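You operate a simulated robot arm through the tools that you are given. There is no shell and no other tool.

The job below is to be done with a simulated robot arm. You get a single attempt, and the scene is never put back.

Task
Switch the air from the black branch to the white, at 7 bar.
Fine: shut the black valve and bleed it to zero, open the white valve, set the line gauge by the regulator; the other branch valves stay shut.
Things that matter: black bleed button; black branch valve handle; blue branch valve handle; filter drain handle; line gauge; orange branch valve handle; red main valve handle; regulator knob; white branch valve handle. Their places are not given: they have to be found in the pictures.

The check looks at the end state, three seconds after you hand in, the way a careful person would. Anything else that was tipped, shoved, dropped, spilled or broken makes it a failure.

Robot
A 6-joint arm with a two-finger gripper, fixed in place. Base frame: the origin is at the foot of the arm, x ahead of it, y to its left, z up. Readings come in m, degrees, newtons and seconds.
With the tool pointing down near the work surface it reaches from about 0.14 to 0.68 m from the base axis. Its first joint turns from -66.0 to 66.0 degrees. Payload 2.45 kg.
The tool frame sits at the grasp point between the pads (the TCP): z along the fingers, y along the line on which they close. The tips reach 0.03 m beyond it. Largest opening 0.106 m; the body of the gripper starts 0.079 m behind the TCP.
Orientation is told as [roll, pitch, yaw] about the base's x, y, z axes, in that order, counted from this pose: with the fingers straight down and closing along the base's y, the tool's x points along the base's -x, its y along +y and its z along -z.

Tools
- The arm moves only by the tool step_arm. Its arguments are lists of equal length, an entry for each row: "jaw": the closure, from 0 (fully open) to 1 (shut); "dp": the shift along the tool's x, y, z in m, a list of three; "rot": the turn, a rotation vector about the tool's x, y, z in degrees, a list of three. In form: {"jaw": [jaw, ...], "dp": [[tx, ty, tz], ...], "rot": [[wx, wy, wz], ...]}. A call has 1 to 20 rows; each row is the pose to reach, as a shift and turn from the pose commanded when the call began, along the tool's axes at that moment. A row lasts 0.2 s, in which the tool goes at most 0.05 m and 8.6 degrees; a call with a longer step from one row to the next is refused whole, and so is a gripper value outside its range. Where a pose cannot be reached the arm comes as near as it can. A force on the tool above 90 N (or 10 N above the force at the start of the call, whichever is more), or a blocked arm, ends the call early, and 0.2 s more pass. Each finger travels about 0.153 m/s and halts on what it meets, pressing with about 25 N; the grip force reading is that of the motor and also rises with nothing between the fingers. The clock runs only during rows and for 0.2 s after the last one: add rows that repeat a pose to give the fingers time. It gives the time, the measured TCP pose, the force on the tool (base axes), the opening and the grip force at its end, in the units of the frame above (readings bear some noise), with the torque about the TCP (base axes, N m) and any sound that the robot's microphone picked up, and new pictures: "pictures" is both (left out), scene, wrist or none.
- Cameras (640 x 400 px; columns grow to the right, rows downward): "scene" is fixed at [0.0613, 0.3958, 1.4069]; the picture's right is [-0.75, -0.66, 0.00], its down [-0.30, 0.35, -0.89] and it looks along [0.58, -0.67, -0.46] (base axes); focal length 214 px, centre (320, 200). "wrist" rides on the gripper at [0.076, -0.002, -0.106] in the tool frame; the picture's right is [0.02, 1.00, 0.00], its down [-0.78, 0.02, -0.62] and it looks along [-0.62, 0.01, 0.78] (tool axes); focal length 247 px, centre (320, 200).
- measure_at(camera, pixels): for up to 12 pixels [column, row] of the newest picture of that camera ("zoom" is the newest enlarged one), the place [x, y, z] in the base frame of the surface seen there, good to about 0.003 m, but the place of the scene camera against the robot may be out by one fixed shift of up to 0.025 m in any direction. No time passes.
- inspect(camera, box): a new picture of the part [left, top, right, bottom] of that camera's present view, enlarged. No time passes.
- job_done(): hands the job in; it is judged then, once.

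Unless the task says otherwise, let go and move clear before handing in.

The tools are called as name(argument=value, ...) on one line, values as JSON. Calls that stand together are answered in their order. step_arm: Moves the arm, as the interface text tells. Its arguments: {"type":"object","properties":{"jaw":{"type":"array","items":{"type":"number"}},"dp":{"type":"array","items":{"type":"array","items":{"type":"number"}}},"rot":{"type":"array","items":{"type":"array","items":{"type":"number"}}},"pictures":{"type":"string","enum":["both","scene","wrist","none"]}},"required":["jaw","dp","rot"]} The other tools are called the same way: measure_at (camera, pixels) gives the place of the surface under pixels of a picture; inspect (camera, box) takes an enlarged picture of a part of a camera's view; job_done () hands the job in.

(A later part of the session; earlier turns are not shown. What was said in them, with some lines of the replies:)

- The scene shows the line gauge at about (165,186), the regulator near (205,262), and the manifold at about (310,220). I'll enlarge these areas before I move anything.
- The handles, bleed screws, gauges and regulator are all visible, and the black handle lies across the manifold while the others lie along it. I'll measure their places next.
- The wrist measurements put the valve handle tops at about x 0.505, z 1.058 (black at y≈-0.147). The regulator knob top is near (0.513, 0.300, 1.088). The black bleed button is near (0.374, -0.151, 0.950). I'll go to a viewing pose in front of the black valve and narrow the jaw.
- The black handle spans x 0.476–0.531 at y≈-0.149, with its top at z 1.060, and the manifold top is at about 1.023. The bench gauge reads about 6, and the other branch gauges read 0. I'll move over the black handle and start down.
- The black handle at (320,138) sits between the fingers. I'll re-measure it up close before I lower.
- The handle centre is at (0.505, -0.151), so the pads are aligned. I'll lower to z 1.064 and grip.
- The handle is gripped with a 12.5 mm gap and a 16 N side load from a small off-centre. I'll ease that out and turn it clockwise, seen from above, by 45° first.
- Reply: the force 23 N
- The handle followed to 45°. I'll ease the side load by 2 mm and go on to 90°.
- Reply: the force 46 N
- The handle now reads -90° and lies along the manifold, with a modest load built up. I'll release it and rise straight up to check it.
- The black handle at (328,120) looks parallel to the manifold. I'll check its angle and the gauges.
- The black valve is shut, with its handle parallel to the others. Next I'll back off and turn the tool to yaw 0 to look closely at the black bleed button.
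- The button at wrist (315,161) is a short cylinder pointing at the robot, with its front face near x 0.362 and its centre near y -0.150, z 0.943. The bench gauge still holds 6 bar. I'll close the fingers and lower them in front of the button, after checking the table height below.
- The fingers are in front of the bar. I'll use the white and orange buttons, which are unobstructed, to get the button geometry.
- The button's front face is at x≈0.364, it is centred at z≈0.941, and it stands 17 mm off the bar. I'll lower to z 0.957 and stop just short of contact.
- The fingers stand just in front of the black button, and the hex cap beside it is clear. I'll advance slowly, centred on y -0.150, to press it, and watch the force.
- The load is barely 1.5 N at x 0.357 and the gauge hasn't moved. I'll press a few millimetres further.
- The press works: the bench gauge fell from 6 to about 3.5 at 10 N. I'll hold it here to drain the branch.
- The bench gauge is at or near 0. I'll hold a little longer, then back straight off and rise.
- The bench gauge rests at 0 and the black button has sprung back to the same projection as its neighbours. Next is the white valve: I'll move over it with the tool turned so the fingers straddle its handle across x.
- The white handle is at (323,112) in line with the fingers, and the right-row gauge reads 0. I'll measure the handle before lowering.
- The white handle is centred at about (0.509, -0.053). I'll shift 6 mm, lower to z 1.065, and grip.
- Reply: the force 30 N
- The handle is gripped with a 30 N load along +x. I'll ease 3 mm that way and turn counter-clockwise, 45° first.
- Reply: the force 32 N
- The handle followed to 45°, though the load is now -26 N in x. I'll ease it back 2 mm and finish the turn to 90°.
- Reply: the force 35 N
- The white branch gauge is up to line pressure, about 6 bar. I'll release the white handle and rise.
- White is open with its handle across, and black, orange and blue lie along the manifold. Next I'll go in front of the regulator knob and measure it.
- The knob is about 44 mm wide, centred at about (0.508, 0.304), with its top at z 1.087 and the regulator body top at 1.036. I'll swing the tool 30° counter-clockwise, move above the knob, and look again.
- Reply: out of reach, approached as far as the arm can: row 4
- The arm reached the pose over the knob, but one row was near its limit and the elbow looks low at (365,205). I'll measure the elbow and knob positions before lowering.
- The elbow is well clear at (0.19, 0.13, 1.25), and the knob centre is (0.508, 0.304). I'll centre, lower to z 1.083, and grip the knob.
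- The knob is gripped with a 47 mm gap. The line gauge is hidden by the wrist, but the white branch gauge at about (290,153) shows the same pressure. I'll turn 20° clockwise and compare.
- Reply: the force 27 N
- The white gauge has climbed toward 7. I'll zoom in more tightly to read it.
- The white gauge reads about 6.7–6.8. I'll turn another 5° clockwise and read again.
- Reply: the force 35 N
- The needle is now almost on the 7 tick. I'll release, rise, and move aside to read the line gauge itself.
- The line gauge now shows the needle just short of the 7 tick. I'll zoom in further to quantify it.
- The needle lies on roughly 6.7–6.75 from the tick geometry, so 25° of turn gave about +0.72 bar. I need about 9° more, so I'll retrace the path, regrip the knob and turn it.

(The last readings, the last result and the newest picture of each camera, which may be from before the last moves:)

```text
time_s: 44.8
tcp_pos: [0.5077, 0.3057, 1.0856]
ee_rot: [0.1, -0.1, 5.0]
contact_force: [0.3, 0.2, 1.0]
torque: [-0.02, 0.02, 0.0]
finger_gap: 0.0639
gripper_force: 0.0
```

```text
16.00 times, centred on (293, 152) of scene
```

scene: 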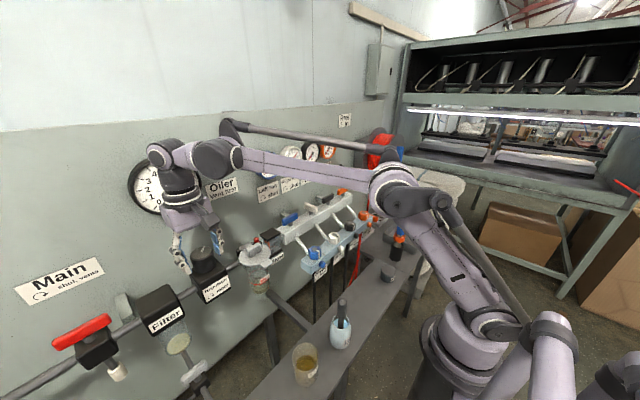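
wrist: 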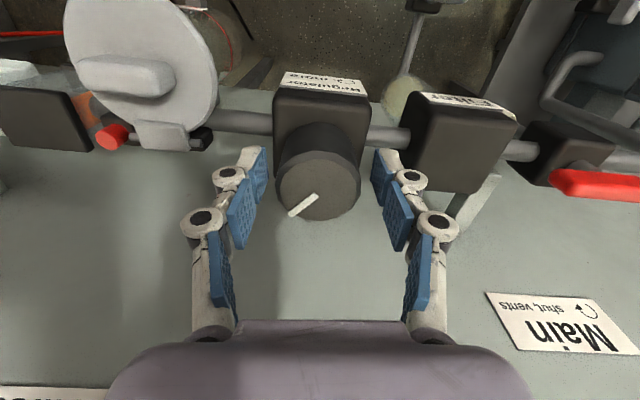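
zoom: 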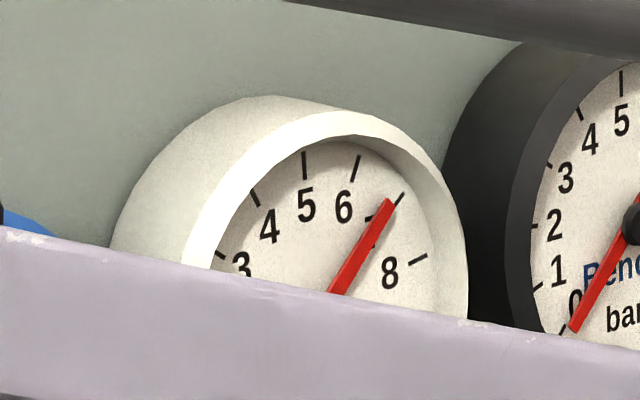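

The pads straddle the knob again and the gauge hasn't changed. I'll grip and turn 9° clockwise.

step_arm(jaw=[1, 1, 1, 1, 1, 1, 1], dp=[[0, 0, 0], [0, 0, 0], [0, 0, 0], [0, 0, 0], [0, 0, 0], [0, 0, 0], [0, 0, 0]], rot=[[0, 0, 0], [0, 0, 0], [0, 0, 3], [0, 0, 6], [0, 0, 9], [0, 0, 9], [0, 0, 9]])

inspect(camera="scene", box=[278, 142, 308, 162])

```text
time_s: 46.4
tcp_pos: [0.5074, 0.3042, 1.0859]
ee_rot: [0.0, -0.2, -4.2]
contact_force: [5.7, 0.3, 30.2]
torque: [-0.02, -0.43, 0.02]
finger_gap: 0.0469
gripper_force: 45.0
```

scene: 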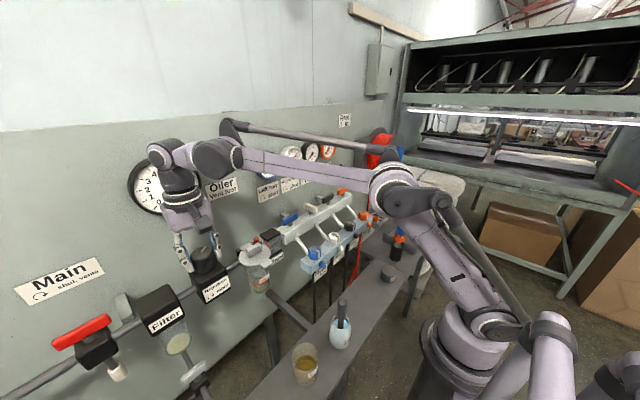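
wrist: 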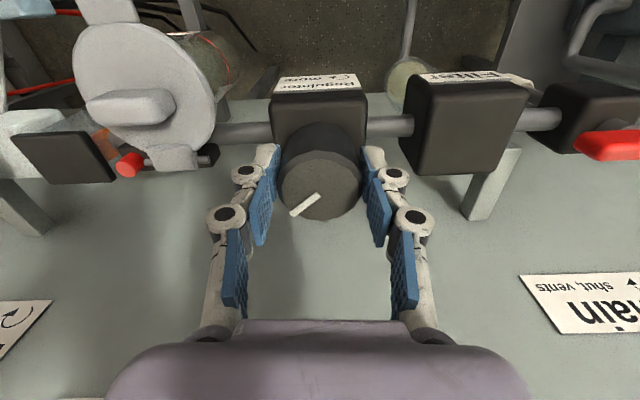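

```text
16.00 times, centred on (293, 152) of scene
```

zoom: 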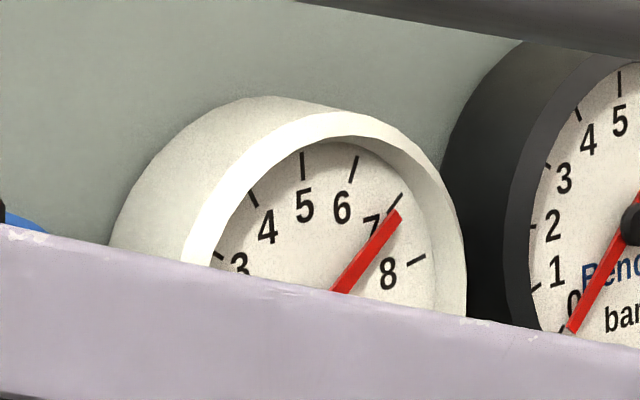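

The needle advanced past its earlier spot. I'll release and move clear again to read the line gauge.

step_arm(jaw=[0.4, 0.4, 0.4, 0.4, 0.4, 0.4, 0.4, 0.4, 0.4, 0.4, 0.4, 0.4, 0.4], dp=[[0, 0, 0], [0, 0, 0], [0, 0, -0.03], [0, 0, -0.07], [0.03, 0, -0.1], [0.07, 0, -0.13], [0.11, -0.02, -0.13], [0.11, -0.06, -0.13], [0.11, -0.1, -0.13], [0.11, -0.14, -0.13], [0.11, -0.18, -0.13], [0.11, -0.2, -0.13], [0.11, -0.2, -0.13]], rot=[[0, 0, 0], [0, 0, 0], [0, 0, 0], [0, 0, 0], [0, 0, 0], [0, 0, 0], [0, 0, 0], [0, 0, 0], [0, 0, 0], [0, 0, 0], [0, 0, 0], [0, 0, 0], [0, 0, 0]])

inspect(camera="scene", box=[145, 160, 190, 210])

inspect(camera="scene", box=[160, 158, 190, 178])

```text
time_s: 49.2
tcp_pos: [0.3802, 0.1139, 1.2131]
ee_rot: [-0.1, -0.1, -4.0]
contact_force: [-0.2, 0.5, -0.1]
torque: [-0.03, 0.01, 0.01]
finger_gap: 0.0637
gripper_force: 0.1
```

scene: 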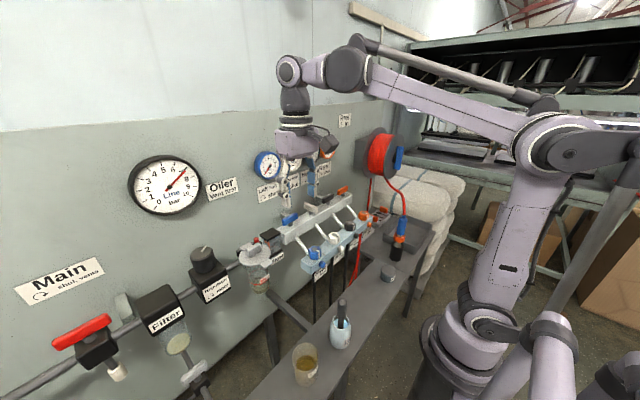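
wrist: 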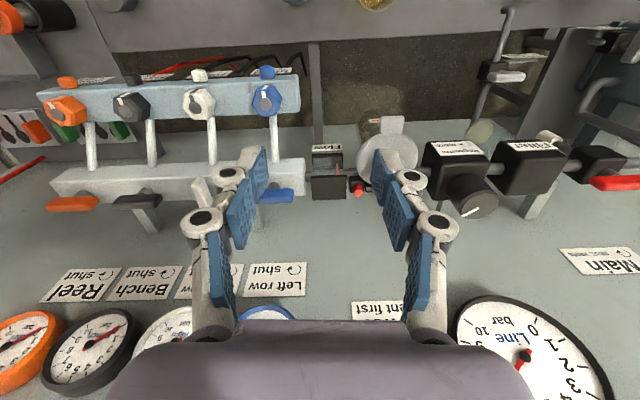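

```text
8.00 times, centred on (168, 185) of scene
```

zoom: 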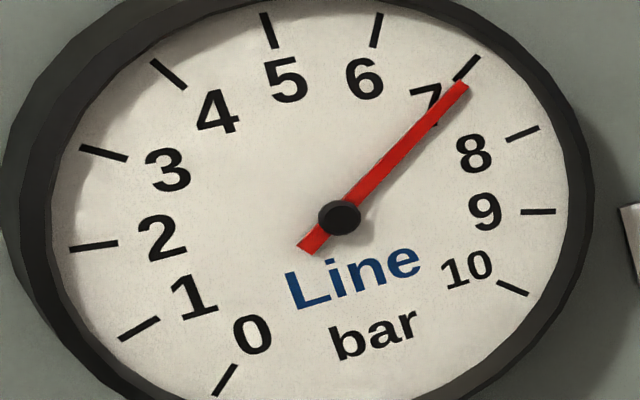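

```text
16.00 times, centred on (175, 168) of scene
```

zoom: 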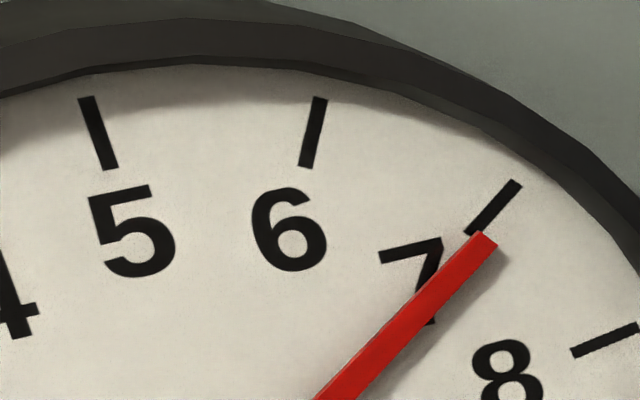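

The needle at (458,83) from hub (340,216) points along the 7 tick's direction, about 42° for both, so the line is at about 7.0. To cross-check, I'll put the wrist camera square in front of the line gauge.

step_arm(jaw=[0.4, 0.4, 0.4, 0.4, 0.4, 0.4, 0.4, 0.4], dp=[[0.02, 0, -0.03], [0.04, 0.02, -0.06], [0.063, 0.05, -0.09], [0.063, 0.085, -0.12], [0.063, 0.12, -0.15], [0.063, 0.16, -0.167], [0.063, 0.186, -0.167], [0.063, 0.186, -0.167]], rot=[[0, 0, 0], [0, 0, -2], [0, 0, -4], [0, 0, -4], [0, 0, -4], [0, 0, -4], [0, 0, -4], [0, 0, -4]])

inspect(camera="wrist", box=[250, 190, 390, 320])

```text
time_s: 51.0
tcp_pos: [0.307, 0.2828, 1.3233]
ee_rot: [0.1, -0.2, -0.2]
contact_force: [-0.5, -0.3, 0.5]
torque: [0.0, 0.01, -0.03]
finger_gap: 0.0637
gripper_force: 0.0
out of reach, approached as far as the arm can: row 5, 6, 7, 8
```

scene: 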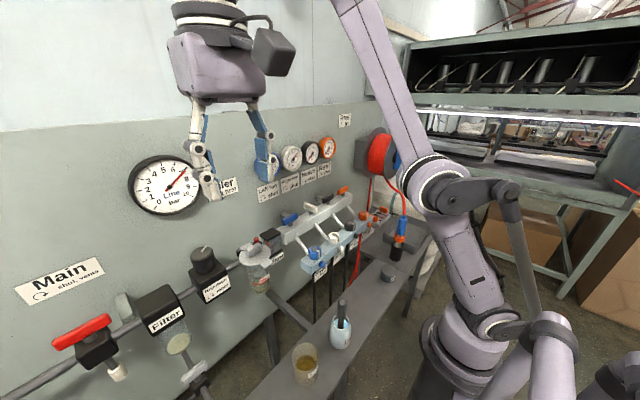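
wrist: 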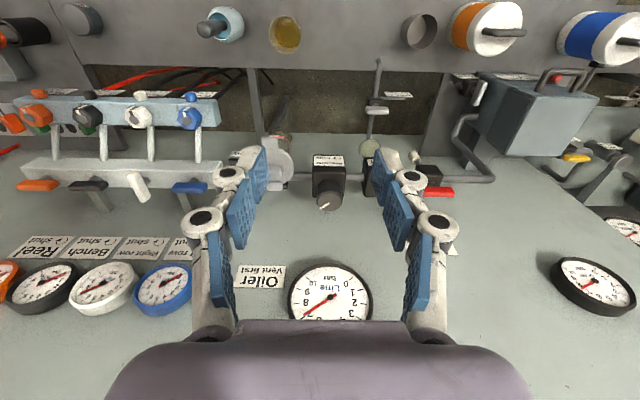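

```text
3.08 times, centred on (320, 255) of wrist
```

zoom: 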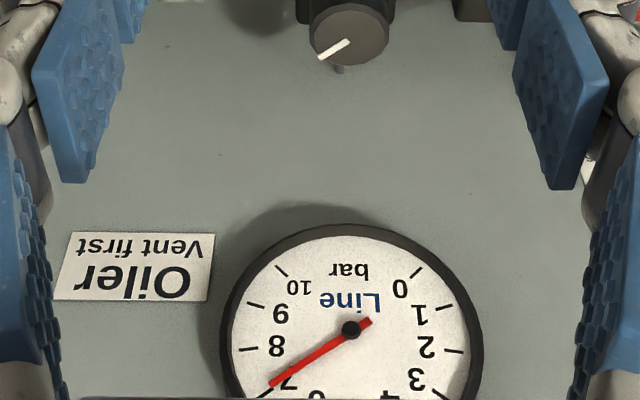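

The wrist view shows the needle passing through the 7. I'll zoom in on it.

inspect(camera="wrist", box=[285, 265, 375, 321])

inspect(camera="wrist", box=[0, 80, 230, 330])

inspect(camera="scene", box=[245, 130, 345, 192])

inspect(camera="wrist", box=[540, 200, 640, 320])

```text
7.11 times, centred on (330, 293) of wrist
```

zoom: 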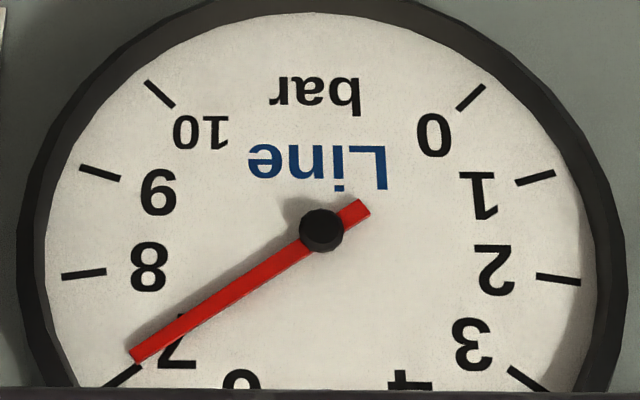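

```text
1.60 times, centred on (115, 205) of wrist
```

zoom: 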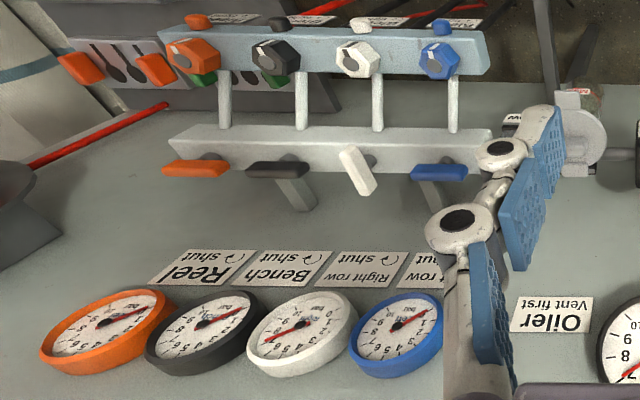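

```text
6.40 times, centred on (295, 161) of scene
```

zoom: 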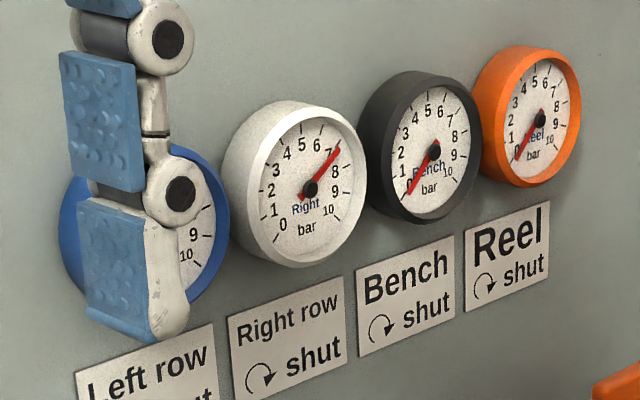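

```text
3.33 times, centred on (590, 260) of wrist
```

zoom: 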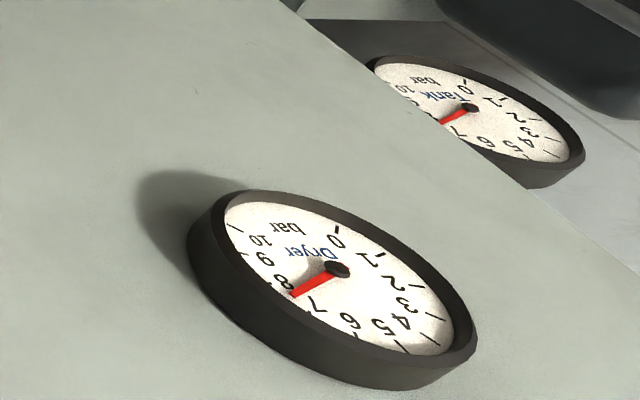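

The square-on view gives a needle slope of about 33.6° against 33.3° for the 7 tick (mirrored from tick 3), so the line is at 7.0 bar. The right-row gauge matches it, and the bench, reel and left-row gauges read 0. Black, orange and blue lie along the manifold, white lies across it, and the gripper is open and clear, so I'm handing in.

job_done()

```text
The job is handed in.
```

The air is switched from the black branch to the white, and the line gauge reads 7.0 bar as closely as I can read it. I've handed the job in, but the check's verdict hasn't come back.

- **Black branch:** the valve is shut. I held the bleed button until its gauge fell from 6 bar to 0. It still read 0 at my last look, about 30 seconds later.
- **White branch:** the valve is open and its gauge matches the line.
- **Pressure:** I turned the regulator about 34° clockwise in total, taking the line from about 6 to 7 bar. Two camera angles agree on the final reading to within a few hundredths of a bar.
- **Everything else:** I didn't touch the blue and orange valves, the main valve or the filter drain. The blue and orange gauges read 0.

The gripper is open and clear of the bench.
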